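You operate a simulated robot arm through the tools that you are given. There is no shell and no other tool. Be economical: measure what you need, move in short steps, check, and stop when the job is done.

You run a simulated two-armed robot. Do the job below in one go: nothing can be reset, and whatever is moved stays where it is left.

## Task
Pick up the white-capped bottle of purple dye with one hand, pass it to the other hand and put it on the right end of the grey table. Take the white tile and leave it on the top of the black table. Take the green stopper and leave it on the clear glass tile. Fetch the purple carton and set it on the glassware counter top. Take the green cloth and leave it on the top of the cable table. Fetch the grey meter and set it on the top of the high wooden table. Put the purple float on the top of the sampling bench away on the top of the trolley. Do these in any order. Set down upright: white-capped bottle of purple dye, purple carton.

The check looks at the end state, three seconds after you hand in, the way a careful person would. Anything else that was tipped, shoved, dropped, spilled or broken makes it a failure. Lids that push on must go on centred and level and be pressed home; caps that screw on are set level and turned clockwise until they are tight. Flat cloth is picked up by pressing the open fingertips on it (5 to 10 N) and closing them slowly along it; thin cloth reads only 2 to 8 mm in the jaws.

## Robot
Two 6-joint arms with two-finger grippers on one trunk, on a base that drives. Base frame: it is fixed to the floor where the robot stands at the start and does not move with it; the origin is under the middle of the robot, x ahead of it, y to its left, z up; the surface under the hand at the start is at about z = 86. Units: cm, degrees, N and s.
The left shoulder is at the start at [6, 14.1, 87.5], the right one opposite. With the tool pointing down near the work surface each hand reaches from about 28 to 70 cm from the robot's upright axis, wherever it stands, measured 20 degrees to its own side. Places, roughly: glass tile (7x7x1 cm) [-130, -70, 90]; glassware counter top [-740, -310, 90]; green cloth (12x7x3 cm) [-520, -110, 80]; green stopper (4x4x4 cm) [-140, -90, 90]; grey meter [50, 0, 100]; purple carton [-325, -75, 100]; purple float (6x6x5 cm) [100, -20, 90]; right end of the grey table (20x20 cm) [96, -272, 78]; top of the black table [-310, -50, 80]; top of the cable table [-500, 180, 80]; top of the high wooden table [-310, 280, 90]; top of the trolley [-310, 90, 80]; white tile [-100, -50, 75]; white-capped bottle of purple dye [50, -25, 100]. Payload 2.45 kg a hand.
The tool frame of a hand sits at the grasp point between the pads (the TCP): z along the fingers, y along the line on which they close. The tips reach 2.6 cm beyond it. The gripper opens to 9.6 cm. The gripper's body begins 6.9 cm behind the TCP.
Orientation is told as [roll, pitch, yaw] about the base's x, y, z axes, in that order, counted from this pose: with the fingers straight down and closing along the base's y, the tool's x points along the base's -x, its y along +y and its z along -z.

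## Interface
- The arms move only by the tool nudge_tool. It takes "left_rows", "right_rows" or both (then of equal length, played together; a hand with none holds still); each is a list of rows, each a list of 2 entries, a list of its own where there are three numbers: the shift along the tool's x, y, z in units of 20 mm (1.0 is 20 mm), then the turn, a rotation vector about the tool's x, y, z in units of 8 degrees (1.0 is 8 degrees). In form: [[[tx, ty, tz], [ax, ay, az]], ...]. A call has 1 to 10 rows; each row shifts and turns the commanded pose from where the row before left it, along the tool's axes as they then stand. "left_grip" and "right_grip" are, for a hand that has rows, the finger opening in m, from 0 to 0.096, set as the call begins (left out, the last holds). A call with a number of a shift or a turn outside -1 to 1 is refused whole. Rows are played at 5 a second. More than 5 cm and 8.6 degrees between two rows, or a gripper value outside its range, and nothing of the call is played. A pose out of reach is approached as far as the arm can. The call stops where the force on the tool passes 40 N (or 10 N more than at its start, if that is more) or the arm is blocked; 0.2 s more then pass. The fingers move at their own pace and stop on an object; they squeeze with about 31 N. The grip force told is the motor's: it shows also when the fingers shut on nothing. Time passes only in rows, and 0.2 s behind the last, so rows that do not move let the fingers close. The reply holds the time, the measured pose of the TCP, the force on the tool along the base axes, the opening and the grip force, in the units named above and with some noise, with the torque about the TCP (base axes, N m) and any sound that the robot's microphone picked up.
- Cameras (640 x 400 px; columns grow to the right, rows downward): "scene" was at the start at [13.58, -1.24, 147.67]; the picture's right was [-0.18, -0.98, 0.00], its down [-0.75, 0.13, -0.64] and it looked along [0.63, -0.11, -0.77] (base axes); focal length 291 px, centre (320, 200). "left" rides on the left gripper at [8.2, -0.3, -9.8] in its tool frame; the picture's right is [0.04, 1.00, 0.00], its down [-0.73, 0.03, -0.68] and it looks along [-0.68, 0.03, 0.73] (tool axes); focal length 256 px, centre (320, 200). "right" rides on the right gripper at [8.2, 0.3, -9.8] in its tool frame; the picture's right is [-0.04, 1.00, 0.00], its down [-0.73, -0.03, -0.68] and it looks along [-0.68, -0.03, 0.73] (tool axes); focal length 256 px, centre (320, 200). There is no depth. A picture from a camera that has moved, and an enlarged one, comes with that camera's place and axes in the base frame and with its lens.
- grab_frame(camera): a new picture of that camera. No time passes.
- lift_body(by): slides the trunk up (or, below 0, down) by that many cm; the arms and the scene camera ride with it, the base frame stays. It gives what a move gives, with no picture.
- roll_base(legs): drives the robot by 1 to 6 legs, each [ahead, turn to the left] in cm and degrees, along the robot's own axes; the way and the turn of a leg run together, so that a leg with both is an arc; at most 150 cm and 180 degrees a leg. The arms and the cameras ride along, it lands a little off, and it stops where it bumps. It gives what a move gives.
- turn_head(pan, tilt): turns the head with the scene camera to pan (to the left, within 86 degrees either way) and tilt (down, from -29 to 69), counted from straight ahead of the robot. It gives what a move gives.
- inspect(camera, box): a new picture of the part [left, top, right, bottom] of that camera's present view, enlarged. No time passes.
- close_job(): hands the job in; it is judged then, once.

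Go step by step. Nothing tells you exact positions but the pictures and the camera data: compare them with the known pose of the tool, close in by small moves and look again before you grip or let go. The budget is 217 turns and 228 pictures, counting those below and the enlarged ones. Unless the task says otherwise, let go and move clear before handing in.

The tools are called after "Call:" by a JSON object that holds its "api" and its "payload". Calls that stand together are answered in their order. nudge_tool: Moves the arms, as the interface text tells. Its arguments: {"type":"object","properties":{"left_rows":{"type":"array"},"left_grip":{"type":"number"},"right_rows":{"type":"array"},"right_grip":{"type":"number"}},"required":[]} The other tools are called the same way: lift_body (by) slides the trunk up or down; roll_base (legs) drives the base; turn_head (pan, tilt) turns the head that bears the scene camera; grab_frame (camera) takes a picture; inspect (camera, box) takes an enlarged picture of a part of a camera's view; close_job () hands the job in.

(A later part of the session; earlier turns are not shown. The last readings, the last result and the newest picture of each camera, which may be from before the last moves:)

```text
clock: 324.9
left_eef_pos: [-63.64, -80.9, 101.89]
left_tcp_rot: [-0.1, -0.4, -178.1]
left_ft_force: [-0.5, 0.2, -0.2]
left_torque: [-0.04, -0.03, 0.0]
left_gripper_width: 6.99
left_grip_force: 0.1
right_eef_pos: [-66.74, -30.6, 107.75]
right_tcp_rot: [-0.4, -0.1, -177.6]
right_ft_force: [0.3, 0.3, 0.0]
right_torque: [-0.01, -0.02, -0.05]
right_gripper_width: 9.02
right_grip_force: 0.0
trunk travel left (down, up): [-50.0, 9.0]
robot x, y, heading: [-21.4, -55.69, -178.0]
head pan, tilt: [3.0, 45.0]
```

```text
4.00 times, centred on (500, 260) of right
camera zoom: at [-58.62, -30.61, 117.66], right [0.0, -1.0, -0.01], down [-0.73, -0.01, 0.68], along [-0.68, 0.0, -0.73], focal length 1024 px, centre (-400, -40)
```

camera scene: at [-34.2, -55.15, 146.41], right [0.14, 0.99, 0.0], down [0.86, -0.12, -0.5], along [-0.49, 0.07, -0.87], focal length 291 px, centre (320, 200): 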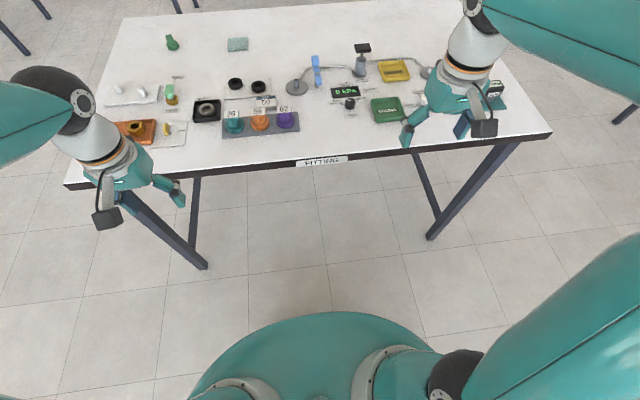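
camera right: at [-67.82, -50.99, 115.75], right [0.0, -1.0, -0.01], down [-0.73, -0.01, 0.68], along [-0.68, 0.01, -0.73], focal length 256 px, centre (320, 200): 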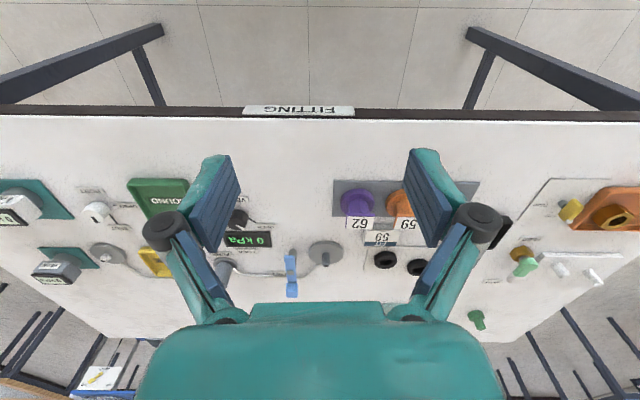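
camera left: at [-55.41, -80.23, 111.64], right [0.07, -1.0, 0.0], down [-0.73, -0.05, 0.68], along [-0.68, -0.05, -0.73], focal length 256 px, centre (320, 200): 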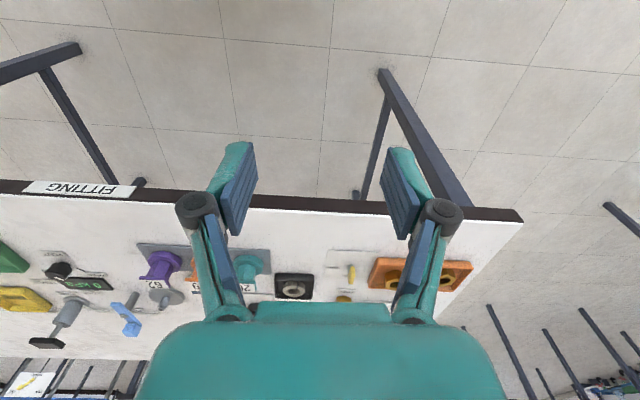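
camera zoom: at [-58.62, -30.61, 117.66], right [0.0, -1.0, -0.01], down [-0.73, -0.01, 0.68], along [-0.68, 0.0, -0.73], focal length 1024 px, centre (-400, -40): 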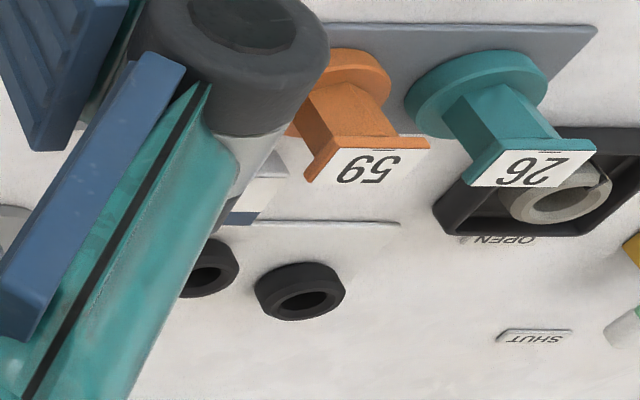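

The "FIT 59" piece is a flat, loose, white slab of about 5.6 x 4.3 x 1.5 cm at the right place, so I take it as the white tile. I'll move closer and take it with the left hand.

Call:
{"api": "roll_base", "payload": {"legs": [[20, 0]]}}

Call:
{"api": "nudge_tool", "payload": {"left_grip": 0.08, "left_rows": [[[-0.8, -1, 0], [0, 0, 0]], [[-0.9, -1, 0], [0, 0, 0]], [[-0.9, -1, 0], [0, 0, 0]], [[-0.9, -1, 0], [0, 0, 0]], [[-0.9, -1, 0], [0, 0, 0]], [[-0.9, -1, 0], [0, 0, 0]], [[-0.9, -1, 0], [0, 0, 0]], [[-0.9, -1, 0], [0, 0, 0]], [[-0.9, -1, 0], [0, 0, 0]], [[-0.9, -0.8, 0], [0, 0, 0]]]}}

Call:
{"api": "grab_frame", "payload": {"camera": "left"}}

Call:
{"api": "grab_frame", "payload": {"camera": "scene"}}

```text
clock: 326.5
left_eef_pos: [-84.31, -81.41, 101.75]
left_tcp_rot: [-0.1, -0.3, -178.3]
left_ft_force: [0.3, -1.1, -0.4]
left_torque: [0.02, -0.05, 0.03]
left_gripper_width: 7.01
left_grip_force: 0.0
right_eef_pos: [-87.28, -31.31, 107.67]
right_tcp_rot: [-0.5, -0.1, -177.8]
right_ft_force: [0.2, 0.9, 1.0]
right_torque: [0.02, -0.06, -0.01]
right_gripper_width: 9.0
right_grip_force: 0.0
trunk travel left (down, up): [-50.0, 9.0]
robot x, y, heading: [-41.96, -56.99, -178.3]
head pan, tilt: [3.0, 45.0]
```

```text
clock: 328.7
left_eef_pos: [-102.6, -62.45, 101.92]
left_tcp_rot: [0.0, -0.2, -178.3]
left_ft_force: [-0.3, -0.4, -0.2]
left_torque: [-0.02, 0.02, 0.0]
left_gripper_width: 8.0
left_grip_force: 0.1
right_eef_pos: [-87.26, -31.17, 107.74]
right_tcp_rot: [-0.5, 0.0, -177.7]
right_ft_force: [-0.1, -0.1, 0.9]
right_torque: [-0.03, -0.01, 0.03]
right_gripper_width: 9.0
right_grip_force: 0.0
trunk travel left (down, up): [-50.0, 9.0]
robot x, y, heading: [-41.96, -56.68, -177.9]
head pan, tilt: [3.0, 45.0]
```

```text
116 pictures are left
camera left: at [-94.35, -61.74, 111.73], right [0.07, -1.0, 0.0], down [-0.73, -0.05, 0.68], along [-0.68, -0.05, -0.73], focal length 256 px, centre (320, 200)
```

left: 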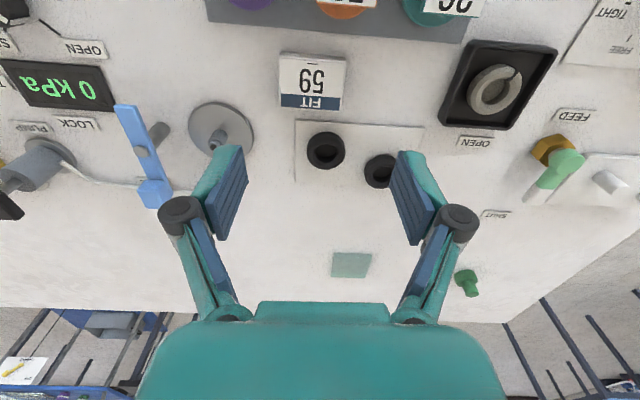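

```text
115 pictures are left
camera scene: at [-56.26, -57.37, 148.34], right [-0.08, 1.0, 0.0], down [0.71, 0.06, -0.71], along [-0.7, -0.06, -0.71], focal length 291 px, centre (320, 200)
```

scene: 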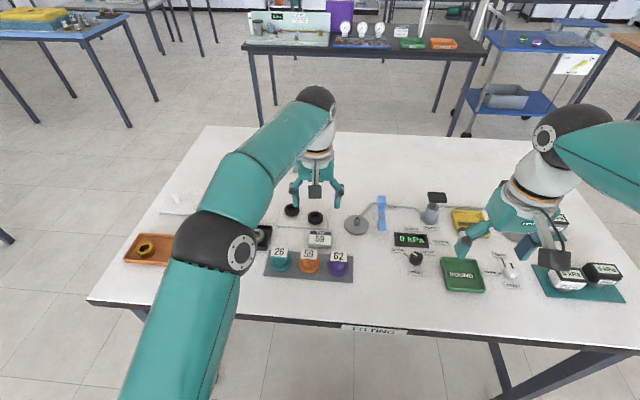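

Call:
{"api": "nudge_tool", "payload": {"left_rows": [[[0.1, -0.37, 0], [0, 0, 0]], [[0, 0, 1], [0, 0, 0]], [[0, 0, 1], [0, 0, 0]], [[0, 0, 1], [0, 0, 0]], [[0, 0, 1], [0, 0, 0]], [[0, 0, 1], [0, 0, 0]]]}}

Call:
{"api": "grab_frame", "payload": {"camera": "left"}}

Call:
{"api": "inspect", "payload": {"camera": "scene", "box": [250, 160, 390, 290]}}

```text
clock: 330.1
left_eef_pos: [-102.42, -61.48, 91.89]
left_tcp_rot: [0.0, -0.2, -178.3]
left_ft_force: [0.3, -0.2, -0.3]
left_torque: [-0.01, 0.0, 0.02]
left_gripper_width: 7.98
left_grip_force: 0.1
right_eef_pos: [-87.23, -31.22, 107.67]
right_tcp_rot: [-0.5, -0.1, -177.7]
right_ft_force: [0.3, 0.3, -0.3]
right_torque: [-0.03, -0.01, 0.0]
right_gripper_width: 9.0
right_grip_force: 0.1
trunk travel left (down, up): [-50.0, 9.0]
robot x, y, heading: [-41.86, -56.59, -178.1]
head pan, tilt: [3.0, 45.0]
```

```text
114 pictures are left
camera left: at [-94.18, -61.0, 101.7], right [0.07, -1.0, 0.0], down [-0.73, -0.05, 0.68], along [-0.68, -0.05, -0.73], focal length 256 px, centre (320, 200)
```

left: 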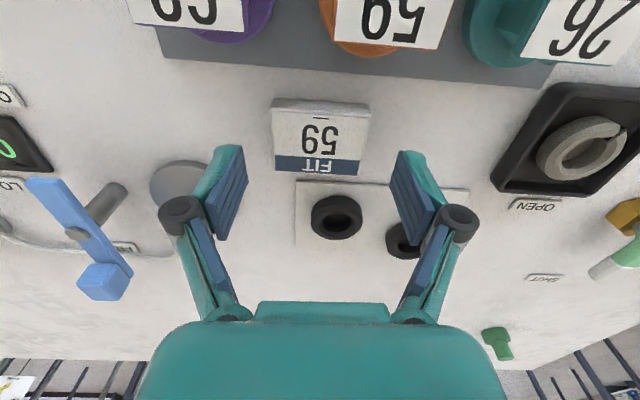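

```text
3.08 times, centred on (320, 225) of scene
camera zoom: at [-56.19, -57.42, 148.35], right [-0.08, 1.0, 0.0], down [0.71, 0.06, -0.71], along [-0.7, -0.06, -0.71], focal length 896 px, centre (320, 123)
```

zoom: 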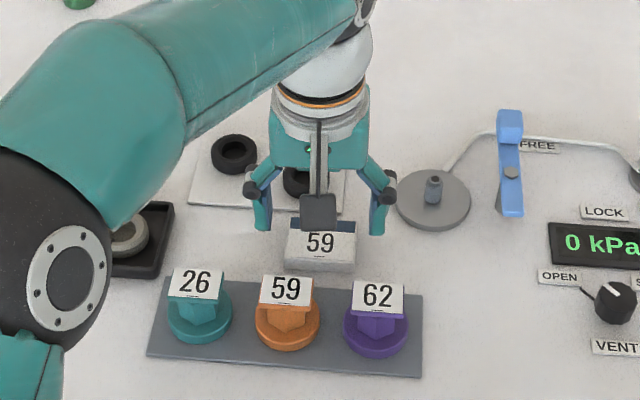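

Call:
{"api": "nudge_tool", "payload": {"left_grip": 0.074, "left_rows": [[[0.15, 0, 0.5], [0, 0, 0]], [[0, 0, 0.5], [0, 0, 0]], [[0, 0, 0.35], [0, 0, 0]]]}}

Call:
{"api": "nudge_tool", "payload": {"left_grip": 0.0, "left_rows": [[[0, 0, 0], [0, 0, 0]], [[0, 0, 0], [0, 0, 0]], [[0, 0, 0], [0, 0, 0]]]}}

Call:
{"api": "grab_frame", "payload": {"camera": "left"}}

```text
clock: 330.9
left_eef_pos: [-102.17, -61.74, 89.26]
left_tcp_rot: [-0.1, -0.3, -178.3]
left_ft_force: [0.2, 0.9, -0.2]
left_torque: [0.0, -0.01, -0.01]
left_gripper_width: 7.41
left_grip_force: 0.0
right_eef_pos: [-87.11, -31.18, 107.73]
right_tcp_rot: [-0.6, -0.1, -177.7]
right_ft_force: [-0.1, 0.2, -0.1]
right_torque: [-0.01, -0.01, 0.01]
right_gripper_width: 9.03
right_grip_force: 0.1
trunk travel left (down, up): [-50.0, 9.0]
robot x, y, heading: [-42.02, -56.99, -178.2]
head pan, tilt: [3.0, 45.0]
```

```text
clock: 331.7
left_eef_pos: [-102.12, -61.67, 89.32]
left_tcp_rot: [-0.1, -0.3, -178.2]
left_ft_force: [-0.6, -0.1, 1.2]
left_torque: [0.04, 0.05, 0.01]
left_gripper_width: 5.89
left_grip_force: 31.1
right_eef_pos: [-87.18, -31.2, 107.76]
right_tcp_rot: [-0.5, -0.1, -177.8]
right_ft_force: [-0.5, 0.7, -0.7]
right_torque: [0.0, -0.03, 0.02]
right_gripper_width: 9.03
right_grip_force: 0.2
trunk travel left (down, up): [-50.0, 9.0]
robot x, y, heading: [-42.03, -56.83, -178.0]
head pan, tilt: [3.0, 45.0]
```

```text
112 pictures are left
camera left: at [-93.88, -61.07, 99.07], right [0.07, -1.0, 0.0], down [-0.73, -0.05, 0.68], along [-0.68, -0.05, -0.73], focal length 256 px, centre (320, 200)
```

left: 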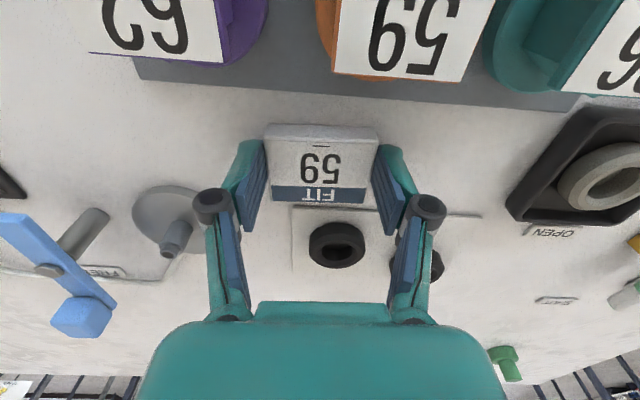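

It is gripped at 5.9 cm. I'll lift gently and check that it comes free.

Call:
{"api": "nudge_tool", "payload": {"left_rows": [[[0, 0, -0.3], [0, 0, 0]], [[0, 0, -0.5], [0, 0, 0]]]}}

Call:
{"api": "grab_frame", "payload": {"camera": "left"}}

```text
clock: 332.3
left_eef_pos: [-102.03, -61.5, 90.93]
left_tcp_rot: [-0.1, -0.3, -178.2]
left_ft_force: [0.2, 0.0, 0.3]
left_torque: [-0.01, 0.01, 0.02]
left_gripper_width: 5.89
left_grip_force: 31.1
right_eef_pos: [-87.22, -31.09, 107.78]
right_tcp_rot: [-0.5, -0.1, -177.7]
right_ft_force: [0.9, -0.7, -1.5]
right_torque: [-0.01, 0.01, 0.03]
right_gripper_width: 9.02
right_grip_force: 0.0
trunk travel left (down, up): [-50.0, 9.0]
robot x, y, heading: [-42.11, -56.67, -178.4]
head pan, tilt: [3.0, 45.0]
```

```text
111 pictures are left
camera left: at [-93.83, -61.03, 100.69], right [0.07, -1.0, 0.0], down [-0.73, -0.05, 0.68], along [-0.68, -0.05, -0.73], focal length 256 px, centre (320, 200)
```

left: 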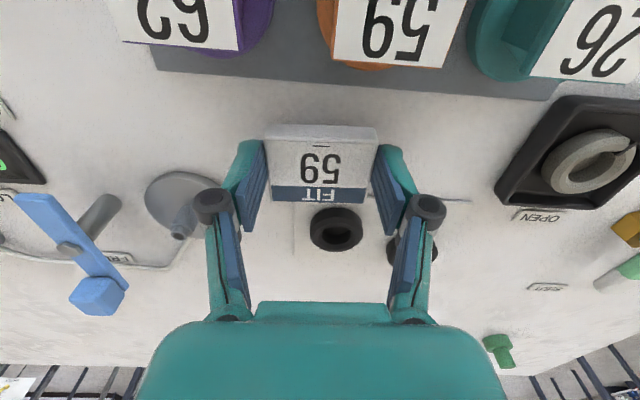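

It is loose and comes up cleanly. I'll raise it, back out and go round to the west side of this table for the stopper.

Call:
{"api": "nudge_tool", "payload": {"left_rows": [[[0, 0, -1], [0, 0, 0]], [[0, 0, -1], [0, 0, 0]], [[0, 0, -1], [0, 0, 0]], [[0, 0, -1], [0, 0, 0]], [[0, 0, -1], [0, 0, 0]], [[0, 0, -1], [0, 0, 0]], [[0, 0, -1], [0, 0, 0]], [[1, 1, 0], [0, 0, 0]], [[1, 1, 0], [0, 0, 0]], [[1, 1, 0], [0, 0, 0]]]}}

Call:
{"api": "nudge_tool", "payload": {"left_rows": [[[1, 1, 0], [0, 0, 0]], [[1, 1, 0], [0, 0, 0]], [[1, 1, 0], [0, 0, 0]]]}}

Call:
{"api": "roll_base", "payload": {"legs": [[-22, 0], [0, -50]]}}

Call:
{"api": "roll_base", "payload": {"legs": [[0, -41], [118, 0], [0, 45]]}}

```text
clock: 334.5
left_eef_pos: [-95.79, -67.64, 105.12]
left_tcp_rot: [-0.1, -0.4, -178.2]
left_ft_force: [0.2, 0.6, 0.4]
left_torque: [0.05, 0.04, 0.0]
left_gripper_width: 5.9
left_grip_force: 31.3
right_eef_pos: [-87.12, -31.23, 107.86]
right_tcp_rot: [-0.5, -0.1, -177.6]
right_ft_force: [-0.3, -0.2, -0.1]
right_torque: [0.03, 0.05, -0.05]
right_gripper_width: 9.03
right_grip_force: 0.1
trunk travel left (down, up): [-50.0, 9.0]
robot x, y, heading: [-41.81, -56.91, -177.9]
head pan, tilt: [3.0, 45.0]
```

```text
clock: 335.3
left_eef_pos: [-89.46, -73.31, 105.04]
left_tcp_rot: [-0.1, -0.4, -178.3]
left_ft_force: [-0.1, -0.5, 0.1]
left_torque: [-0.03, 0.03, 0.01]
left_gripper_width: 5.87
left_grip_force: 31.2
right_eef_pos: [-87.08, -31.33, 107.79]
right_tcp_rot: [-0.5, -0.1, -177.7]
right_ft_force: [0.2, 0.4, -0.3]
right_torque: [-0.01, 0.02, 0.0]
right_gripper_width: 9.01
right_grip_force: 0.0
trunk travel left (down, up): [-50.0, 9.0]
robot x, y, heading: [-42.27, -56.76, -178.2]
head pan, tilt: [3.0, 45.0]
```

```text
clock: 339.5
left_eef_pos: [-63.37, -30.57, 104.91]
left_tcp_rot: [-0.1, -0.2, 131.9]
left_ft_force: [-0.2, 0.7, -0.5]
left_torque: [0.0, 0.0, -0.03]
left_gripper_width: 5.89
left_grip_force: 31.4
right_eef_pos: [-29.6, -4.97, 107.77]
right_tcp_rot: [-0.6, -0.1, 132.6]
right_ft_force: [0.4, 0.4, -0.4]
right_torque: [0.0, 0.0, 0.01]
right_gripper_width: 8.99
right_grip_force: 0.0
trunk travel left (down, up): [-50.0, 9.0]
robot x, y, heading: [-22.43, -58.38, 132.4]
head pan, tilt: [3.0, 45.0]
```

```text
clock: 350.0
left_eef_pos: [-68.73, 84.36, 104.95]
left_tcp_rot: [0.0, -0.4, 136.0]
left_ft_force: [0.2, -0.2, 0.1]
left_torque: [0.01, -0.05, 0.03]
left_gripper_width: 5.9
left_grip_force: 31.2
right_eef_pos: [-36.93, 112.13, 107.82]
right_tcp_rot: [-0.7, -0.1, 136.5]
right_ft_force: [0.5, -0.8, -0.3]
right_torque: [-0.03, -0.04, 0.04]
right_gripper_width: 9.02
right_grip_force: 0.1
trunk travel left (down, up): [-50.0, 9.0]
robot x, y, heading: [-23.68, 61.28, 136.0]
head pan, tilt: [3.0, 45.0]
```

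Call:
{"api": "roll_base", "payload": {"legs": [[0, 44], [140, 0], [38, 0], [0, 45]]}}

Call:
{"api": "roll_base", "payload": {"legs": [[0, 45], [130, 0], [0, 45]]}}

Call:
{"api": "roll_base", "payload": {"legs": [[0, 45]]}}

Call:
{"api": "turn_head", "payload": {"pan": 0, "tilt": 45}}

Call:
{"api": "grab_frame", "payload": {"camera": "scene"}}

```text
clock: 363.8
left_eef_pos: [-227.44, 14.01, 105.01]
left_tcp_rot: [-0.1, -0.3, -134.2]
left_ft_force: [-0.4, -0.9, 0.5]
left_torque: [0.04, -0.04, 0.01]
left_gripper_width: 5.91
left_grip_force: 31.3
right_eef_pos: [-255.07, 45.97, 107.88]
right_tcp_rot: [-0.5, -0.1, -133.7]
right_ft_force: [0.1, -0.5, -0.7]
right_torque: [0.01, -0.06, 0.0]
right_gripper_width: 9.03
right_grip_force: 0.0
trunk travel left (down, up): [-50.0, 9.0]
robot x, y, heading: [-206.71, 60.97, -134.2]
head pan, tilt: [3.0, 45.0]
```

```text
clock: 375.2
left_eef_pos: [-158.13, -92.16, 104.93]
left_tcp_rot: [-0.1, -0.4, -43.7]
left_ft_force: [0.0, 0.2, -1.1]
left_torque: [0.04, 0.01, 0.02]
left_gripper_width: 5.9
left_grip_force: 31.4
right_eef_pos: [-189.8, -120.26, 107.82]
right_tcp_rot: [-0.4, -0.1, -43.1]
right_ft_force: [0.3, -0.4, 0.0]
right_torque: [0.01, -0.02, -0.03]
right_gripper_width: 9.01
right_grip_force: 0.0
trunk travel left (down, up): [-50.0, 9.0]
robot x, y, heading: [-207.51, -74.46, -43.8]
head pan, tilt: [3.0, 45.0]
```

```text
clock: 378.0
left_eef_pos: [-160.24, -51.46, 105.05]
left_tcp_rot: [-0.1, -0.3, 1.8]
left_ft_force: [-0.2, 0.4, -0.5]
left_torque: [0.0, 0.01, 0.0]
left_gripper_width: 5.89
left_grip_force: 30.6
right_eef_pos: [-162.54, -93.74, 108.02]
right_tcp_rot: [-0.5, -0.1, 2.4]
right_ft_force: [-0.8, 0.1, 0.6]
right_torque: [-0.05, -0.02, 0.02]
right_gripper_width: 9.01
right_grip_force: 0.1
trunk travel left (down, up): [-50.0, 9.0]
robot x, y, heading: [-207.59, -77.6, 1.0]
head pan, tilt: [3.0, 45.0]
```

```text
clock: 378.6
left_eef_pos: [-160.21, -51.53, 104.99]
left_tcp_rot: [-0.1, -0.3, 1.8]
left_ft_force: [-0.4, 0.0, -0.3]
left_torque: [-0.03, 0.0, -0.02]
left_gripper_width: 5.9
left_grip_force: 30.8
right_eef_pos: [-162.52, -93.76, 108.04]
right_tcp_rot: [-0.7, -0.1, 2.3]
right_ft_force: [-0.9, -0.5, -0.2]
right_torque: [-0.04, -0.01, 0.0]
right_gripper_width: 9.01
right_grip_force: 0.0
trunk travel left (down, up): [-50.0, 9.0]
robot x, y, heading: [-207.63, -77.68, 0.9]
head pan, tilt: [0.0, 45.0]
```

```text
110 pictures are left
camera scene: at [-193.39, -77.06, 148.35], right [0.02, -1.0, 0.0], down [-0.71, -0.01, -0.71], along [0.71, 0.01, -0.71], focal length 291 px, centre (320, 200)
```

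scene: 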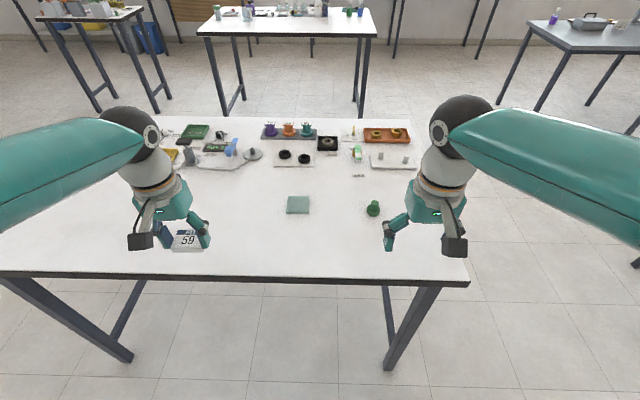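

The stopper is at [-136, -91] and the glass tile at [-134, -70]. I'll move closer and bring the right hand over the stopper.

Call:
{"api": "roll_base", "payload": {"legs": [[12, 0]]}}

Call:
{"api": "nudge_tool", "payload": {"right_grip": 0.075, "right_rows": [[[-1, 0.2, 0], [0, 0, 0]], [[-1, 0.2, 0], [0, 0, 0]], [[-1, 0.2, 0], [0, 0, 0]], [[-1, 0.2, 0], [0, 0, 0]], [[-1, 0.2, 0], [0, 0, 0]], [[-1, 0.2, 0], [0, 0, 0]], [[-1, 0.2, 1], [0, 0, 0]], [[0, 0, 1], [0, 0, 0]], [[0, 0, 1], [0, 0, 0]]]}}

Call:
{"api": "grab_frame", "payload": {"camera": "right"}}

Call:
{"api": "inspect", "payload": {"camera": "scene", "box": [260, 170, 420, 270]}}

```text
clock: 379.9
left_eef_pos: [-147.77, -51.26, 104.99]
left_tcp_rot: [-0.1, -0.1, 1.7]
left_ft_force: [1.1, -0.1, -1.7]
left_torque: [0.02, 0.03, -0.03]
left_gripper_width: 5.9
left_grip_force: 30.7
right_eef_pos: [-150.08, -93.58, 107.98]
right_tcp_rot: [-0.5, 0.0, 2.3]
right_ft_force: [0.6, 0.5, -0.4]
right_torque: [-0.03, 0.02, -0.01]
right_gripper_width: 9.0
right_grip_force: 0.0
trunk travel left (down, up): [-50.0, 9.0]
robot x, y, heading: [-195.11, -77.73, 0.7]
head pan, tilt: [0.0, 45.0]
```

```text
clock: 381.9
left_eef_pos: [-147.87, -51.32, 105.04]
left_tcp_rot: [-0.1, -0.2, 1.7]
left_ft_force: [-1.0, -0.4, 1.1]
left_torque: [0.01, 0.05, -0.02]
left_gripper_width: 5.89
left_grip_force: 30.9
right_eef_pos: [-136.28, -90.3, 102.03]
right_tcp_rot: [-0.5, 0.1, 2.3]
right_ft_force: [-0.1, -0.3, 0.7]
right_torque: [0.01, -0.01, 0.0]
right_gripper_width: 7.5
right_grip_force: 0.1
trunk travel left (down, up): [-50.0, 9.0]
robot x, y, heading: [-195.2, -77.62, 1.0]
head pan, tilt: [0.0, 45.0]
```

```text
109 pictures are left
camera right: at [-144.58, -90.25, 111.9], right [0.0, 1.0, -0.01], down [0.73, 0.01, 0.68], along [0.68, -0.01, -0.73], focal length 256 px, centre (320, 200)
```

right: 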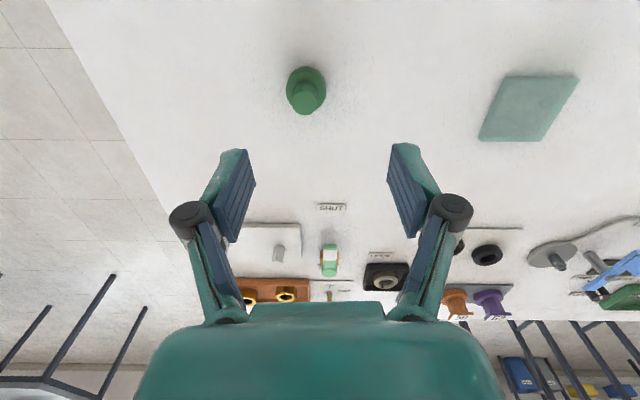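

```text
4.00 times, centred on (340, 220) of scene
camera zoom: at [-181.02, -77.06, 148.35], right [0.02, -1.0, 0.0], down [-0.71, -0.01, -0.71], along [0.71, 0.01, -0.71], focal length 1164 px, centre (240, 120)
```

zoom: 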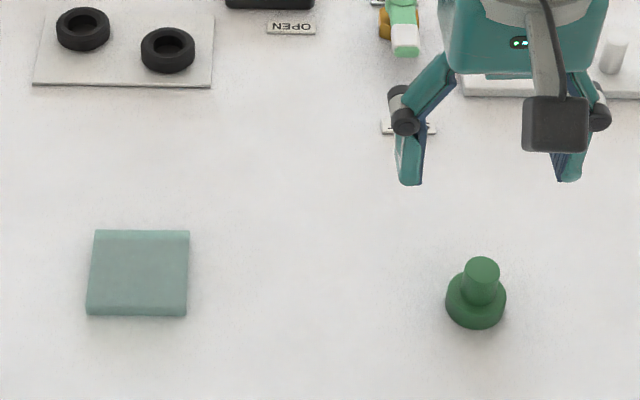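

Call:
{"api": "nudge_tool", "payload": {"right_grip": 0.07, "right_rows": [[[-0.2, -0.77, 0], [0, 0, 0]], [[0, 0, 1], [0, 0, 0]], [[0, 0, 1], [0, 0, 0]], [[0, 0, 1], [0, 0, 0]], [[0, 0, 1], [0, 0, 0]], [[0, 0, 1], [0, 0, 0]], [[0, 0, 0.8], [0, 0, 0]], [[0, 0, 0.6], [0, 0, 0]]]}}

Call:
{"api": "grab_frame", "payload": {"camera": "right"}}

```text
clock: 383.6
left_eef_pos: [-147.9, -51.43, 105.12]
left_tcp_rot: [-0.1, -0.3, 1.7]
left_ft_force: [-1.1, -0.5, -0.7]
left_torque: [0.02, -0.01, 0.0]
left_gripper_width: 5.89
left_grip_force: 31.3
right_eef_pos: [-135.81, -91.92, 89.32]
right_tcp_rot: [-0.5, -0.1, 2.3]
right_ft_force: [0.7, -0.4, 0.7]
right_torque: [-0.01, 0.03, 0.02]
right_gripper_width: 6.95
right_grip_force: 0.1
trunk travel left (down, up): [-50.0, 9.0]
robot x, y, heading: [-194.95, -77.73, 0.9]
head pan, tilt: [0.0, 45.0]
```

```text
107 pictures are left
camera right: at [-144.04, -91.83, 99.23], right [0.0, 1.0, -0.01], down [0.73, 0.01, 0.68], along [0.68, -0.01, -0.73], focal length 256 px, centre (320, 200)
```

right: 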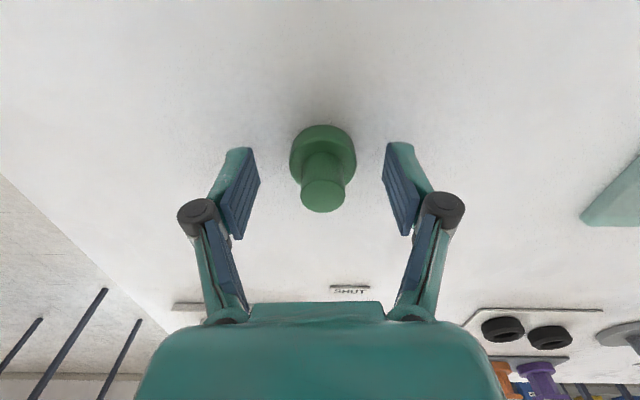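

Call:
{"api": "nudge_tool", "payload": {"right_grip": 0.0, "right_rows": [[[0, 0, 0], [0, 0, 0]], [[0, 0, 0], [0, 0, 0]], [[0, 0, 0], [0, 0, 0]], [[0, 0, -0.5], [0, 0, 0]], [[0, 0, -1], [0, 0, 0]], [[0, 0, -1], [0, 0, 0]], [[0, 0, -1], [0, 0, 0]]]}}

Call:
{"api": "nudge_tool", "payload": {"right_rows": [[[-0.14, 1, 0], [0, 0, 0]], [[-0.14, 1, 0], [0, 0, 0]], [[-0.14, 1, 0], [0, 0, 0]], [[-0.14, 1, 0], [0, 0, 0]], [[-0.14, 1, 0], [0, 0, 0]], [[-0.14, 1, 0], [0, 0, 0]], [[-0.14, 1, 0], [0, 0, 0]], [[-0.14, 1, 0], [0, 0, 0]], [[-0.14, 1, 0], [0, 0, 0]], [[-0.1, 1, 0], [0, 0, 0]]]}}

Call:
{"api": "grab_frame", "payload": {"camera": "right"}}

Call:
{"api": "inspect", "payload": {"camera": "scene", "box": [230, 150, 390, 250]}}

```text
clock: 385.2
left_eef_pos: [-147.77, -51.42, 105.15]
left_tcp_rot: [-0.2, -0.3, 1.7]
left_ft_force: [-0.5, 0.7, -1.5]
left_torque: [0.01, -0.04, 0.0]
left_gripper_width: 5.91
left_grip_force: 31.0
right_eef_pos: [-135.84, -91.88, 96.24]
right_tcp_rot: [-0.5, 0.0, 2.3]
right_ft_force: [0.6, -0.3, -0.2]
right_torque: [-0.01, -0.01, -0.01]
right_gripper_width: 3.6
right_grip_force: 31.4
trunk travel left (down, up): [-50.0, 9.0]
robot x, y, heading: [-195.3, -77.64, 1.0]
head pan, tilt: [0.0, 45.0]
```

```text
clock: 387.4
left_eef_pos: [-147.9, -51.34, 105.01]
left_tcp_rot: [0.0, -0.2, 1.7]
left_ft_force: [-0.4, 0.3, -0.3]
left_torque: [0.0, -0.01, 0.03]
left_gripper_width: 5.9
left_grip_force: 31.0
right_eef_pos: [-134.29, -71.78, 96.18]
right_tcp_rot: [-0.5, 0.0, 2.3]
right_ft_force: [-0.4, 0.0, 0.7]
right_torque: [0.02, 0.03, -0.02]
right_gripper_width: 3.63
right_grip_force: 31.6
trunk travel left (down, up): [-50.0, 9.0]
robot x, y, heading: [-195.04, -77.74, 0.9]
head pan, tilt: [0.0, 45.0]
```

```text
106 pictures are left
camera right: at [-142.43, -71.72, 106.07], right [0.0, 1.0, -0.01], down [0.73, 0.01, 0.68], along [0.68, -0.01, -0.73], focal length 256 px, centre (320, 200)
```

right: 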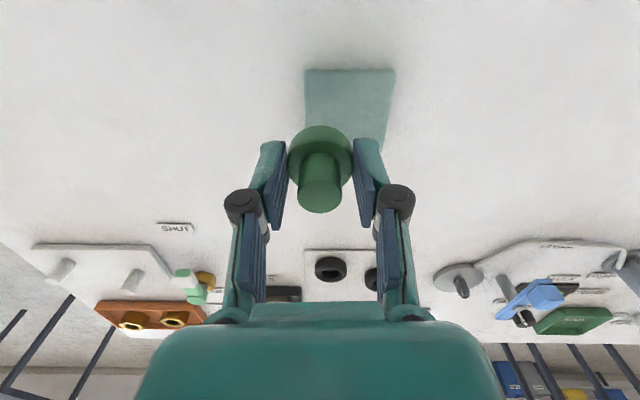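

```text
4.00 times, centred on (310, 200) of scene
camera zoom: at [-181.08, -77.0, 148.35], right [0.02, -1.0, 0.0], down [-0.71, -0.01, -0.71], along [0.71, 0.01, -0.71], focal length 1164 px, centre (360, 200)
```

zoom: 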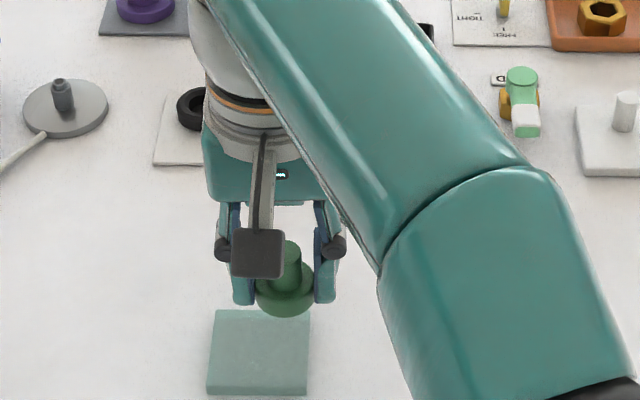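

The tile's centre is at [-133.6, -69.8]. I'll line up and lower onto it.

Call:
{"api": "nudge_tool", "payload": {"right_rows": [[[-0.38, 1, 0], [0, 0, 0]], [[0, 0, 1], [0, 0, 0]], [[0, 0, 1], [0, 0, 0]]]}}

Call:
{"api": "grab_frame", "payload": {"camera": "right"}}

```text
clock: 388.2
left_eef_pos: [-147.82, -51.35, 105.05]
left_tcp_rot: [-0.1, -0.4, 1.7]
left_ft_force: [0.1, 0.3, -0.3]
left_torque: [-0.01, 0.01, 0.0]
left_gripper_width: 5.92
left_grip_force: 30.8
right_eef_pos: [-134.8, -70.36, 91.65]
right_tcp_rot: [-0.5, -0.1, 2.5]
right_ft_force: [0.8, 0.2, 0.0]
right_torque: [-0.02, -0.03, -0.03]
right_gripper_width: 3.62
right_grip_force: 31.1
right hand out of reach, approached as far as the arm can: row 1
trunk travel left (down, up): [-50.0, 9.0]
robot x, y, heading: [-195.19, -77.93, 1.4]
head pan, tilt: [0.0, 45.0]
```

```text
104 pictures are left
camera right: at [-143.02, -70.26, 101.67], right [0.0, 1.0, -0.01], down [0.73, 0.01, 0.68], along [0.68, -0.01, -0.73], focal length 256 px, centre (320, 200)
```

right: 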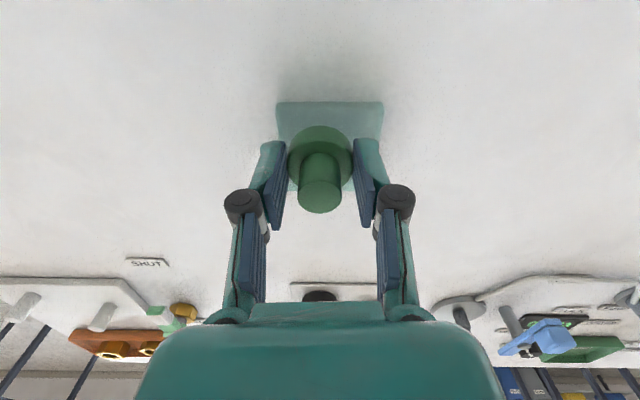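

The arm is at its reach limit, so I'll raise a little, roll ahead 3 cm and correct.

Call:
{"api": "nudge_tool", "payload": {"right_rows": [[[0, 0, -0.7], [0, 0, 0]]]}}

Call:
{"api": "roll_base", "payload": {"legs": [[3, 0]]}}

Call:
{"api": "nudge_tool", "payload": {"right_rows": [[[0.5, 0.25, 0], [0, 0, 0]], [[0.4, 0, 0], [0, 0, 0]]]}}

Call:
{"api": "grab_frame", "payload": {"camera": "right"}}

```text
clock: 388.6
left_eef_pos: [-147.95, -51.33, 105.09]
left_tcp_rot: [-0.1, -0.3, 1.7]
left_ft_force: [0.2, -0.2, -0.6]
left_torque: [0.0, 0.01, 0.01]
left_gripper_width: 5.92
left_grip_force: 30.6
right_eef_pos: [-134.8, -70.46, 93.08]
right_tcp_rot: [-0.5, 0.0, 2.2]
right_ft_force: [0.6, 0.7, -0.2]
right_torque: [0.02, 0.0, 0.0]
right_gripper_width: 3.61
right_grip_force: 30.4
trunk travel left (down, up): [-50.0, 9.0]
robot x, y, heading: [-195.26, -77.62, 1.1]
head pan, tilt: [0.0, 45.0]
```

```text
clock: 389.5
left_eef_pos: [-144.59, -51.37, 104.95]
left_tcp_rot: [-0.1, -0.1, 1.7]
left_ft_force: [0.5, -0.8, -0.6]
left_torque: [-0.02, 0.06, 0.0]
left_gripper_width: 5.9
left_grip_force: 30.9
right_eef_pos: [-131.58, -70.39, 92.97]
right_tcp_rot: [-0.5, 0.1, 2.3]
right_ft_force: [0.0, -0.2, -0.3]
right_torque: [0.02, 0.08, -0.01]
right_gripper_width: 3.61
right_grip_force: 31.1
trunk travel left (down, up): [-50.0, 9.0]
robot x, y, heading: [-192.39, -77.37, 1.3]
head pan, tilt: [0.0, 45.0]
```

```text
clock: 390.1
left_eef_pos: [-144.87, -51.35, 105.17]
left_tcp_rot: [-0.1, -0.3, 1.8]
left_ft_force: [-0.8, -0.8, -0.4]
left_torque: [0.0, 0.01, 0.0]
left_gripper_width: 5.93
left_grip_force: 30.9
right_eef_pos: [-133.59, -70.02, 93.07]
right_tcp_rot: [-0.5, -0.1, 2.2]
right_ft_force: [-0.8, -0.3, 0.5]
right_torque: [0.02, 0.0, 0.03]
right_gripper_width: 3.61
right_grip_force: 31.0
trunk travel left (down, up): [-50.0, 9.0]
robot x, y, heading: [-192.14, -77.69, 1.0]
head pan, tilt: [0.0, 45.0]
```

```text
103 pictures are left
camera right: at [-141.78, -69.8, 103.03], right [0.0, 1.0, -0.01], down [0.73, 0.01, 0.68], along [0.68, -0.01, -0.73], focal length 256 px, centre (320, 200)
```

right: 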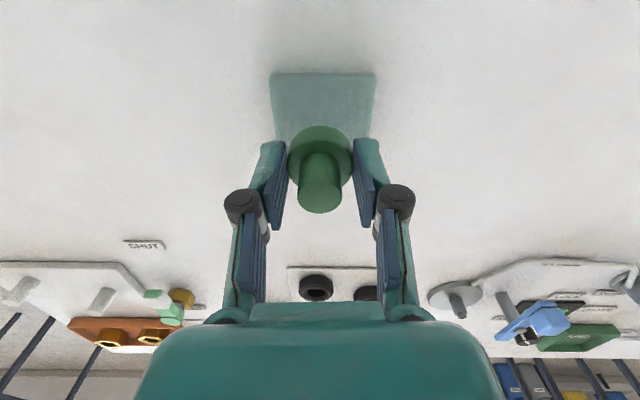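

Call:
{"api": "nudge_tool", "payload": {"right_rows": [[[0, 0.05, 0.6], [0, 0, 0]], [[0, 0, 0.5], [0, 0, 0]], [[0, 0, 0.15], [0, 0, 0]], [[0, 0, 0.12], [0, 0, 0]], [[0, 0, 0.1], [0, 0, 0]]]}}

```text
clock: 391.3
left_eef_pos: [-144.83, -51.32, 105.32]
left_tcp_rot: [-0.1, -0.3, 1.8]
left_ft_force: [-0.1, 0.5, -0.7]
left_torque: [0.0, -0.02, 0.02]
left_gripper_width: 5.9
left_grip_force: 30.6
right_eef_pos: [-133.54, -69.82, 90.37]
right_tcp_rot: [-0.6, -0.3, 2.3]
right_ft_force: [-2.1, -0.9, 8.0]
right_torque: [-0.04, 0.02, -0.02]
right_gripper_width: 3.63
right_grip_force: 30.9
trunk travel left (down, up): [-50.0, 9.0]
robot x, y, heading: [-192.03, -77.33, 0.9]
head pan, tilt: [0.0, 45.0]
```

It made contact with 8 N. I'll release and rise.

Call:
{"api": "nudge_tool", "payload": {"right_grip": 0.06, "right_rows": [[[0, 0, 0], [0, 0, 0]], [[0, 0, 0], [0, 0, 0]], [[0, 0, -0.6], [0, 0, 0]], [[0, 0, -1], [0, 0, 0]], [[0, 0, -1], [0, 0, 0]], [[0, 0, -1], [0, 0, 0]], [[0, 0, -1], [0, 0, 0]], [[0, 0, -1], [0, 0, 0]], [[0, 0, -1], [0, 0, 0]], [[0.5, -1, 0], [0, 0, 0]]]}}

Call:
{"api": "nudge_tool", "payload": {"right_rows": [[[0.8, -1, -0.2], [0, 0, 0]], [[0.8, -1, -0.2], [0, 0, 0]], [[0.8, -1, 0], [0, 0, 0]], [[0.8, -1, 0], [0, 0, 0]], [[0.8, -1, 0], [0, 0, 0]], [[0.8, -1, 0], [0, 0, 0]], [[0.8, -1, 0], [0, 0, 0]], [[0.8, -1, 0], [0, 0, 0]]]}}

Call:
{"api": "inspect", "payload": {"camera": "scene", "box": [230, 170, 390, 270]}}

```text
clock: 393.5
left_eef_pos: [-144.77, -51.38, 105.36]
left_tcp_rot: [-0.1, -0.3, 1.8]
left_ft_force: [0.6, -0.7, 0.1]
left_torque: [0.04, -0.01, 0.01]
left_gripper_width: 5.89
left_grip_force: 30.3
right_eef_pos: [-134.37, -70.94, 103.43]
right_tcp_rot: [-0.2, -0.2, 1.7]
right_ft_force: [0.4, 0.5, 0.2]
right_torque: [-0.02, -0.01, 0.02]
right_gripper_width: 6.0
right_grip_force: 0.1
right hand out of reach, approached as far as the arm can: row 8, 9, 10
trunk travel left (down, up): [-50.0, 9.0]
robot x, y, heading: [-192.26, -77.37, 0.9]
head pan, tilt: [0.0, 45.0]
```

```text
clock: 395.3
left_eef_pos: [-144.8, -51.38, 105.16]
left_tcp_rot: [-0.1, -0.2, 1.7]
left_ft_force: [0.4, -0.3, 0.5]
left_torque: [-0.02, 0.04, -0.01]
left_gripper_width: 5.88
left_grip_force: 31.1
right_eef_pos: [-134.21, -70.81, 102.91]
right_tcp_rot: [-0.3, 0.0, 1.7]
right_ft_force: [0.2, -0.1, -0.3]
right_torque: [-0.02, 0.01, -0.01]
right_gripper_width: 6.01
right_grip_force: 0.0
right hand out of reach, approached as far as the arm can: row 1, 2, 3, 4, 5, 6, 7, 8
trunk travel left (down, up): [-50.0, 9.0]
robot x, y, heading: [-192.36, -77.41, 0.8]
head pan, tilt: [0.0, 45.0]
```

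```text
4.00 times, centred on (310, 220) of scene
camera zoom: at [-178.03, -77.0, 148.33], right [0.02, -1.0, 0.0], down [-0.71, -0.01, -0.71], along [0.71, 0.01, -0.71], focal length 1164 px, centre (360, 120)
```

zoom: 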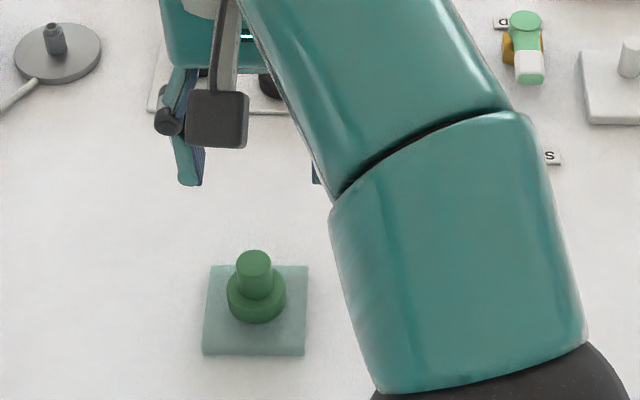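

The stopper stands on the glass tile. The right arm sits at a reach limit, so I'll draw it back.

Call:
{"api": "nudge_tool", "payload": {"right_rows": [[[0.5, 0, 0.3], [0, 0, 0]], [[0.5, 0, 0.3], [0, 0, 0]], [[1, 0, 0], [0, 0, 0]], [[1, 0, 0], [0, 0, 0]], [[1, 0, 0], [0, 0, 0]]]}}

```text
clock: 396.5
left_eef_pos: [-144.87, -51.32, 105.03]
left_tcp_rot: [0.0, -0.3, 1.7]
left_ft_force: [0.7, 0.1, -0.4]
left_torque: [0.05, 0.02, -0.02]
left_gripper_width: 5.9
left_grip_force: 31.3
right_eef_pos: [-134.21, -70.91, 102.68]
right_tcp_rot: [-0.4, 0.2, 1.5]
right_ft_force: [1.1, 0.1, 0.5]
right_torque: [0.02, -0.03, 0.03]
right_gripper_width: 5.98
right_grip_force: 0.1
right hand out of reach, approached as far as the arm can: row 1, 2, 3, 4, 5
trunk travel left (down, up): [-50.0, 9.0]
robot x, y, heading: [-191.97, -77.96, 1.2]
head pan, tilt: [0.0, 45.0]
```

Call:
{"api": "nudge_tool", "payload": {"right_rows": [[[0, 0, 0.7], [0, 0, 0]], [[0, 0, 0.7], [0, 0, 0]], [[0, 0, 0], [0, 0, 0]]]}}

Call:
{"api": "grab_frame", "payload": {"camera": "scene"}}

```text
clock: 397.3
left_eef_pos: [-144.83, -51.38, 105.28]
left_tcp_rot: [-0.1, -0.1, 1.7]
left_ft_force: [0.4, 0.6, -0.9]
left_torque: [0.01, 0.02, 0.01]
left_gripper_width: 5.91
left_grip_force: 30.6
right_eef_pos: [-133.43, -70.58, 100.77]
right_tcp_rot: [-0.2, -0.2, 1.6]
right_ft_force: [0.5, -0.2, -1.1]
right_torque: [0.0, -0.01, 0.01]
right_gripper_width: 6.02
right_grip_force: 0.0
right hand out of reach, approached as far as the arm can: row 1, 2
trunk travel left (down, up): [-50.0, 9.0]
robot x, y, heading: [-192.27, -77.43, 0.9]
head pan, tilt: [0.0, 45.0]
```

```text
101 pictures are left
camera scene: at [-178.05, -77.01, 148.38], right [0.02, -1.0, 0.0], down [-0.71, -0.01, -0.71], along [0.71, 0.01, -0.71], focal length 291 px, centre (320, 200)
```

scene: 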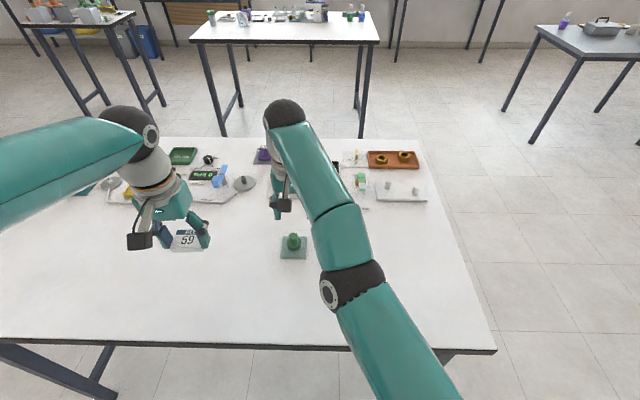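

Call:
{"api": "nudge_tool", "payload": {"right_rows": [[[0, 0, 0.5], [0, 0, 0]], [[0.5, 0, 0], [0, 0, 0]], [[0.5, 0, 0], [0, 0, 0]], [[0.5, 0, 0], [0, 0, 0]], [[0.5, -0.5, 0], [0, 0, 0]], [[0.5, -0.5, 0], [0, 0, 0]], [[0.5, -0.5, 0], [0, 0, 0]]]}}

```text
clock: 398.9
left_eef_pos: [-144.88, -51.32, 105.08]
left_tcp_rot: [0.0, -0.2, 1.8]
left_ft_force: [0.5, -0.5, -0.2]
left_torque: [0.01, -0.01, 0.02]
left_gripper_width: 5.89
left_grip_force: 31.1
right_eef_pos: [-133.51, -70.52, 100.0]
right_tcp_rot: [-0.5, 0.3, 1.2]
right_ft_force: [-0.1, 0.2, -0.3]
right_torque: [-0.03, 0.01, -0.06]
right_gripper_width: 6.0
right_grip_force: 0.0
right hand out of reach, approached as far as the arm can: row 1, 2, 3, 4, 5, 6, 7
trunk travel left (down, up): [-50.0, 9.0]
robot x, y, heading: [-192.26, -77.55, 0.7]
head pan, tilt: [0.0, 45.0]
```

The commanded pose has run ahead of a stuck arm. I'll bring the command back to where the arm is and somewhat lower, staying clear above the stopper.

Call:
{"api": "nudge_tool", "payload": {"right_rows": [[[-1, 1, 0], [0, 0, 0]], [[-1, 1, 0], [0, 0, 0]], [[-1, 1, 0], [0, 0, 0]], [[-1, 1, 0], [0, 0, 0]], [[-1, 1, 0], [0, 0, 0]], [[-1, 1, 0], [0, 0, 0]], [[-1, 1, 0], [0, 0, 0]], [[-1, 1, 0], [0, 0, 0]], [[-1, 1, 0], [0, 0, 0]], [[-1, 1, 0], [0, 0, 0]]]}}

Call:
{"api": "nudge_tool", "payload": {"right_rows": [[[-1, 0.3, 0], [0, 0, 0]], [[-1, 0, 0], [0, 0, 0]], [[-1, 0, 0], [0, 0, 0]]]}}

```text
clock: 401.3
left_eef_pos: [-144.88, -51.35, 105.05]
left_tcp_rot: [-0.1, -0.3, 1.7]
left_ft_force: [-1.0, -0.5, -0.6]
left_torque: [0.04, 0.0, 0.01]
left_gripper_width: 5.92
left_grip_force: 31.3
right_eef_pos: [-133.03, -70.01, 99.13]
right_tcp_rot: [0.5, -0.4, -1.1]
right_ft_force: [-0.1, -0.2, 0.2]
right_torque: [0.01, 0.0, 0.0]
right_gripper_width: 5.98
right_grip_force: 0.0
right hand out of reach, approached as far as the arm can: row 1, 2, 3, 4, 5, 6, 7, 8, 9, 10
trunk travel left (down, up): [-50.0, 9.0]
robot x, y, heading: [-192.02, -77.49, 1.2]
head pan, tilt: [0.0, 45.0]
stopped in row 10 (right hand): the arm was blocked; the commanded pose is now the measured one
```

```text
clock: 402.1
left_eef_pos: [-144.73, -51.34, 105.2]
left_tcp_rot: [-0.1, -0.2, 1.7]
left_ft_force: [0.2, -0.8, -0.3]
left_torque: [0.02, 0.02, -0.01]
left_gripper_width: 5.91
left_grip_force: 30.9
right_eef_pos: [-132.65, -69.66, 98.56]
right_tcp_rot: [0.4, -0.4, -0.5]
right_ft_force: [0.0, -0.5, 0.8]
right_torque: [-0.03, 0.05, -0.03]
right_gripper_width: 5.99
right_grip_force: 0.1
right hand out of reach, approached as far as the arm can: row 1, 2, 3
trunk travel left (down, up): [-50.0, 9.0]
robot x, y, heading: [-192.08, -77.4, 1.2]
head pan, tilt: [0.0, 45.0]
```

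Call:
{"api": "nudge_tool", "payload": {"right_rows": [[[1, -0.3, 0], [0, 0, 0]], [[1, 0, 0], [0, 0, 0]], [[1, 0, 0], [0, 0, 0]], [[0, 0, 0.4], [0, 0, 0]], [[0, 0, 0.4], [0, 0, 0]], [[0, 0, 0.4], [0, 0, 0]], [[0.3, 0, 0], [0, 0, 0]], [[0.3, 0, 0], [0, 0, 0]], [[0.5, 0, 0], [0, 0, 0]], [[0.5, 0, 0], [0, 0, 0]]]}}

```text
clock: 404.3
left_eef_pos: [-144.72, -51.33, 105.02]
left_tcp_rot: [0.0, -0.2, 1.7]
left_ft_force: [-0.6, -0.2, -1.3]
left_torque: [-0.02, -0.02, -0.01]
left_gripper_width: 5.89
left_grip_force: 31.1
right_eef_pos: [-132.83, -69.46, 97.91]
right_tcp_rot: [0.8, -0.1, -2.9]
right_ft_force: [0.8, -0.4, -0.8]
right_torque: [0.0, 0.0, -0.03]
right_gripper_width: 6.0
right_grip_force: 0.0
right hand out of reach, approached as far as the arm can: row 1, 2, 3, 5, 7, 8, 9, 10
trunk travel left (down, up): [-50.0, 9.0]
robot x, y, heading: [-192.07, -77.5, 1.1]
head pan, tilt: [0.0, 45.0]
```

Call:
{"api": "nudge_tool", "payload": {"right_rows": [[[0, -0.5, 0], [0, 0, 0]], [[0, -0.5, 0], [0, 0, 0]], [[0, -0.5, 0], [0, 0, 0]], [[0, -0.5, 0], [0, 0, 0]], [[0, -0.5, 0], [0, 0, 0]], [[0, -0.5, 0], [0, 0, 0]]]}}

```text
clock: 405.7
left_eef_pos: [-144.74, -51.29, 105.22]
left_tcp_rot: [-0.1, -0.2, 1.7]
left_ft_force: [1.3, 0.5, 0.0]
left_torque: [0.04, 0.03, 0.01]
left_gripper_width: 5.9
left_grip_force: 30.6
right_eef_pos: [-131.77, -72.42, 98.71]
right_tcp_rot: [0.3, -0.3, -0.5]
right_ft_force: [0.6, 0.4, -0.5]
right_torque: [0.0, 0.01, -0.02]
right_gripper_width: 5.99
right_grip_force: 0.1
right hand out of reach, approached as far as the arm can: row 1, 2, 3, 4, 5, 6
trunk travel left (down, up): [-50.0, 9.0]
robot x, y, heading: [-192.33, -77.28, 0.9]
head pan, tilt: [0.0, 45.0]
```

The arm is stretched straight, which is a singular pose. I'll bend it out by tilting the wrist back, then retreat.

Call:
{"api": "nudge_tool", "payload": {"right_rows": [[[0, 0, 0], [0, -1, 0]], [[0, 0, 0], [0, -1, 0]], [[0, 0, 0], [0, -1, 0]], [[0, 0, 0], [0, -1, 0]]]}}

```text
clock: 406.7
left_eef_pos: [-144.81, -51.38, 105.25]
left_tcp_rot: [-0.1, -0.2, 1.6]
left_ft_force: [1.0, -0.2, -0.4]
left_torque: [0.04, 0.0, -0.04]
left_gripper_width: 5.9
left_grip_force: 31.4
right_eef_pos: [-123.02, -70.21, 102.7]
right_tcp_rot: [0.7, -28.1, -2.9]
right_ft_force: [0.2, -0.2, 0.1]
right_torque: [-0.01, -0.01, -0.01]
right_gripper_width: 6.01
right_grip_force: 0.0
right hand out of reach, approached as far as the arm can: row 1, 2, 3, 4
trunk travel left (down, up): [-50.0, 9.0]
robot x, y, heading: [-191.96, -77.56, 1.1]
head pan, tilt: [0.0, 45.0]
```

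I'll back the base away from the table, since everything is clear above it, and sort the arm out in free space.

Call:
{"api": "roll_base", "payload": {"legs": [[-22, 0]]}}

Call:
{"api": "nudge_tool", "payload": {"right_rows": [[[0, -1, 0], [0, 0.5, 0]], [[0, -1, 0], [0, 0.5, 0]], [[0.5, -1, 0], [0, 0.5, 0]], [[0.5, -1, 0], [0, 0.5, 0]], [[0.5, -1, 0], [0, 0.5, 0]], [[0.5, -1, 0], [0, 0.5, 0]], [[0.5, -1, 0], [0, 0.5, 0]], [[0.5, -1, 0], [0, 0, 0]]]}}

Call:
{"api": "grab_frame", "payload": {"camera": "scene"}}

```text
clock: 408.4
left_eef_pos: [-166.95, -51.65, 105.37]
left_tcp_rot: [-0.1, -0.3, 1.8]
left_ft_force: [-0.9, 0.4, -0.5]
left_torque: [-0.01, -0.02, 0.02]
left_gripper_width: 5.88
left_grip_force: 31.2
right_eef_pos: [-145.09, -70.63, 102.52]
right_tcp_rot: [0.6, -28.0, -2.8]
right_ft_force: [-2.0, 0.2, 0.9]
right_torque: [0.0, -0.04, -0.02]
right_gripper_width: 5.99
right_grip_force: 0.2
trunk travel left (down, up): [-50.0, 9.0]
robot x, y, heading: [-214.1, -77.55, 1.0]
head pan, tilt: [0.0, 45.0]
```

```text
clock: 410.2
left_eef_pos: [-166.85, -51.56, 105.25]
left_tcp_rot: [0.0, -0.2, 1.8]
left_ft_force: [0.5, 0.3, -0.2]
left_torque: [0.0, -0.02, -0.02]
left_gripper_width: 5.88
left_grip_force: 31.3
right_eef_pos: [-150.58, -84.49, 101.19]
right_tcp_rot: [0.5, 0.2, -2.5]
right_ft_force: [0.3, 0.6, -0.3]
right_torque: [0.01, 0.02, 0.06]
right_gripper_width: 6.02
right_grip_force: 0.1
right hand out of reach, approached as far as the arm can: row 2, 4, 8
trunk travel left (down, up): [-50.0, 9.0]
robot x, y, heading: [-214.21, -77.9, 0.8]
head pan, tilt: [0.0, 45.0]
```

```text
100 pictures are left
camera scene: at [-199.94, -77.33, 148.35], right [0.02, -1.0, 0.0], down [-0.71, -0.01, -0.71], along [0.71, 0.01, -0.71], focal length 291 px, centre (320, 200)
```

scene: 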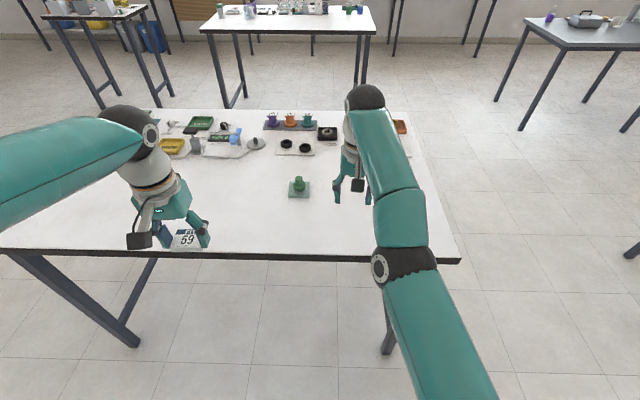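

It is moving again. I'll keep drawing it right and back.

Call:
{"api": "nudge_tool", "payload": {"right_rows": [[[0.5, -1, 0], [0, 0, 0]], [[0.5, -1, 0], [0, 0, 0]], [[1, -0.5, 0], [0, 0, 0]], [[1, 0, 0], [0, 0, 0]], [[1, 0, 0], [0, 0, 0]], [[1, 0, 0], [0, 0, 0]], [[1, 0, 0], [0, 0, 0]], [[1, 0, 0], [0, 0, 0]]]}}

```text
clock: 412.0
left_eef_pos: [-166.79, -51.67, 105.37]
left_tcp_rot: [0.0, -0.3, 1.8]
left_ft_force: [0.0, -0.3, -1.0]
left_torque: [0.0, 0.01, -0.01]
left_gripper_width: 5.89
left_grip_force: 30.8
right_eef_pos: [-150.61, -84.54, 101.28]
right_tcp_rot: [0.5, 0.2, -2.5]
right_ft_force: [0.5, -0.1, 0.1]
right_torque: [-0.01, 0.01, 0.04]
right_gripper_width: 5.99
right_grip_force: 0.0
right hand out of reach, approached as far as the arm can: row 1, 2, 3, 4, 5, 6, 7, 8
trunk travel left (down, up): [-50.0, 9.0]
robot x, y, heading: [-213.91, -77.69, 1.2]
head pan, tilt: [0.0, 45.0]
```

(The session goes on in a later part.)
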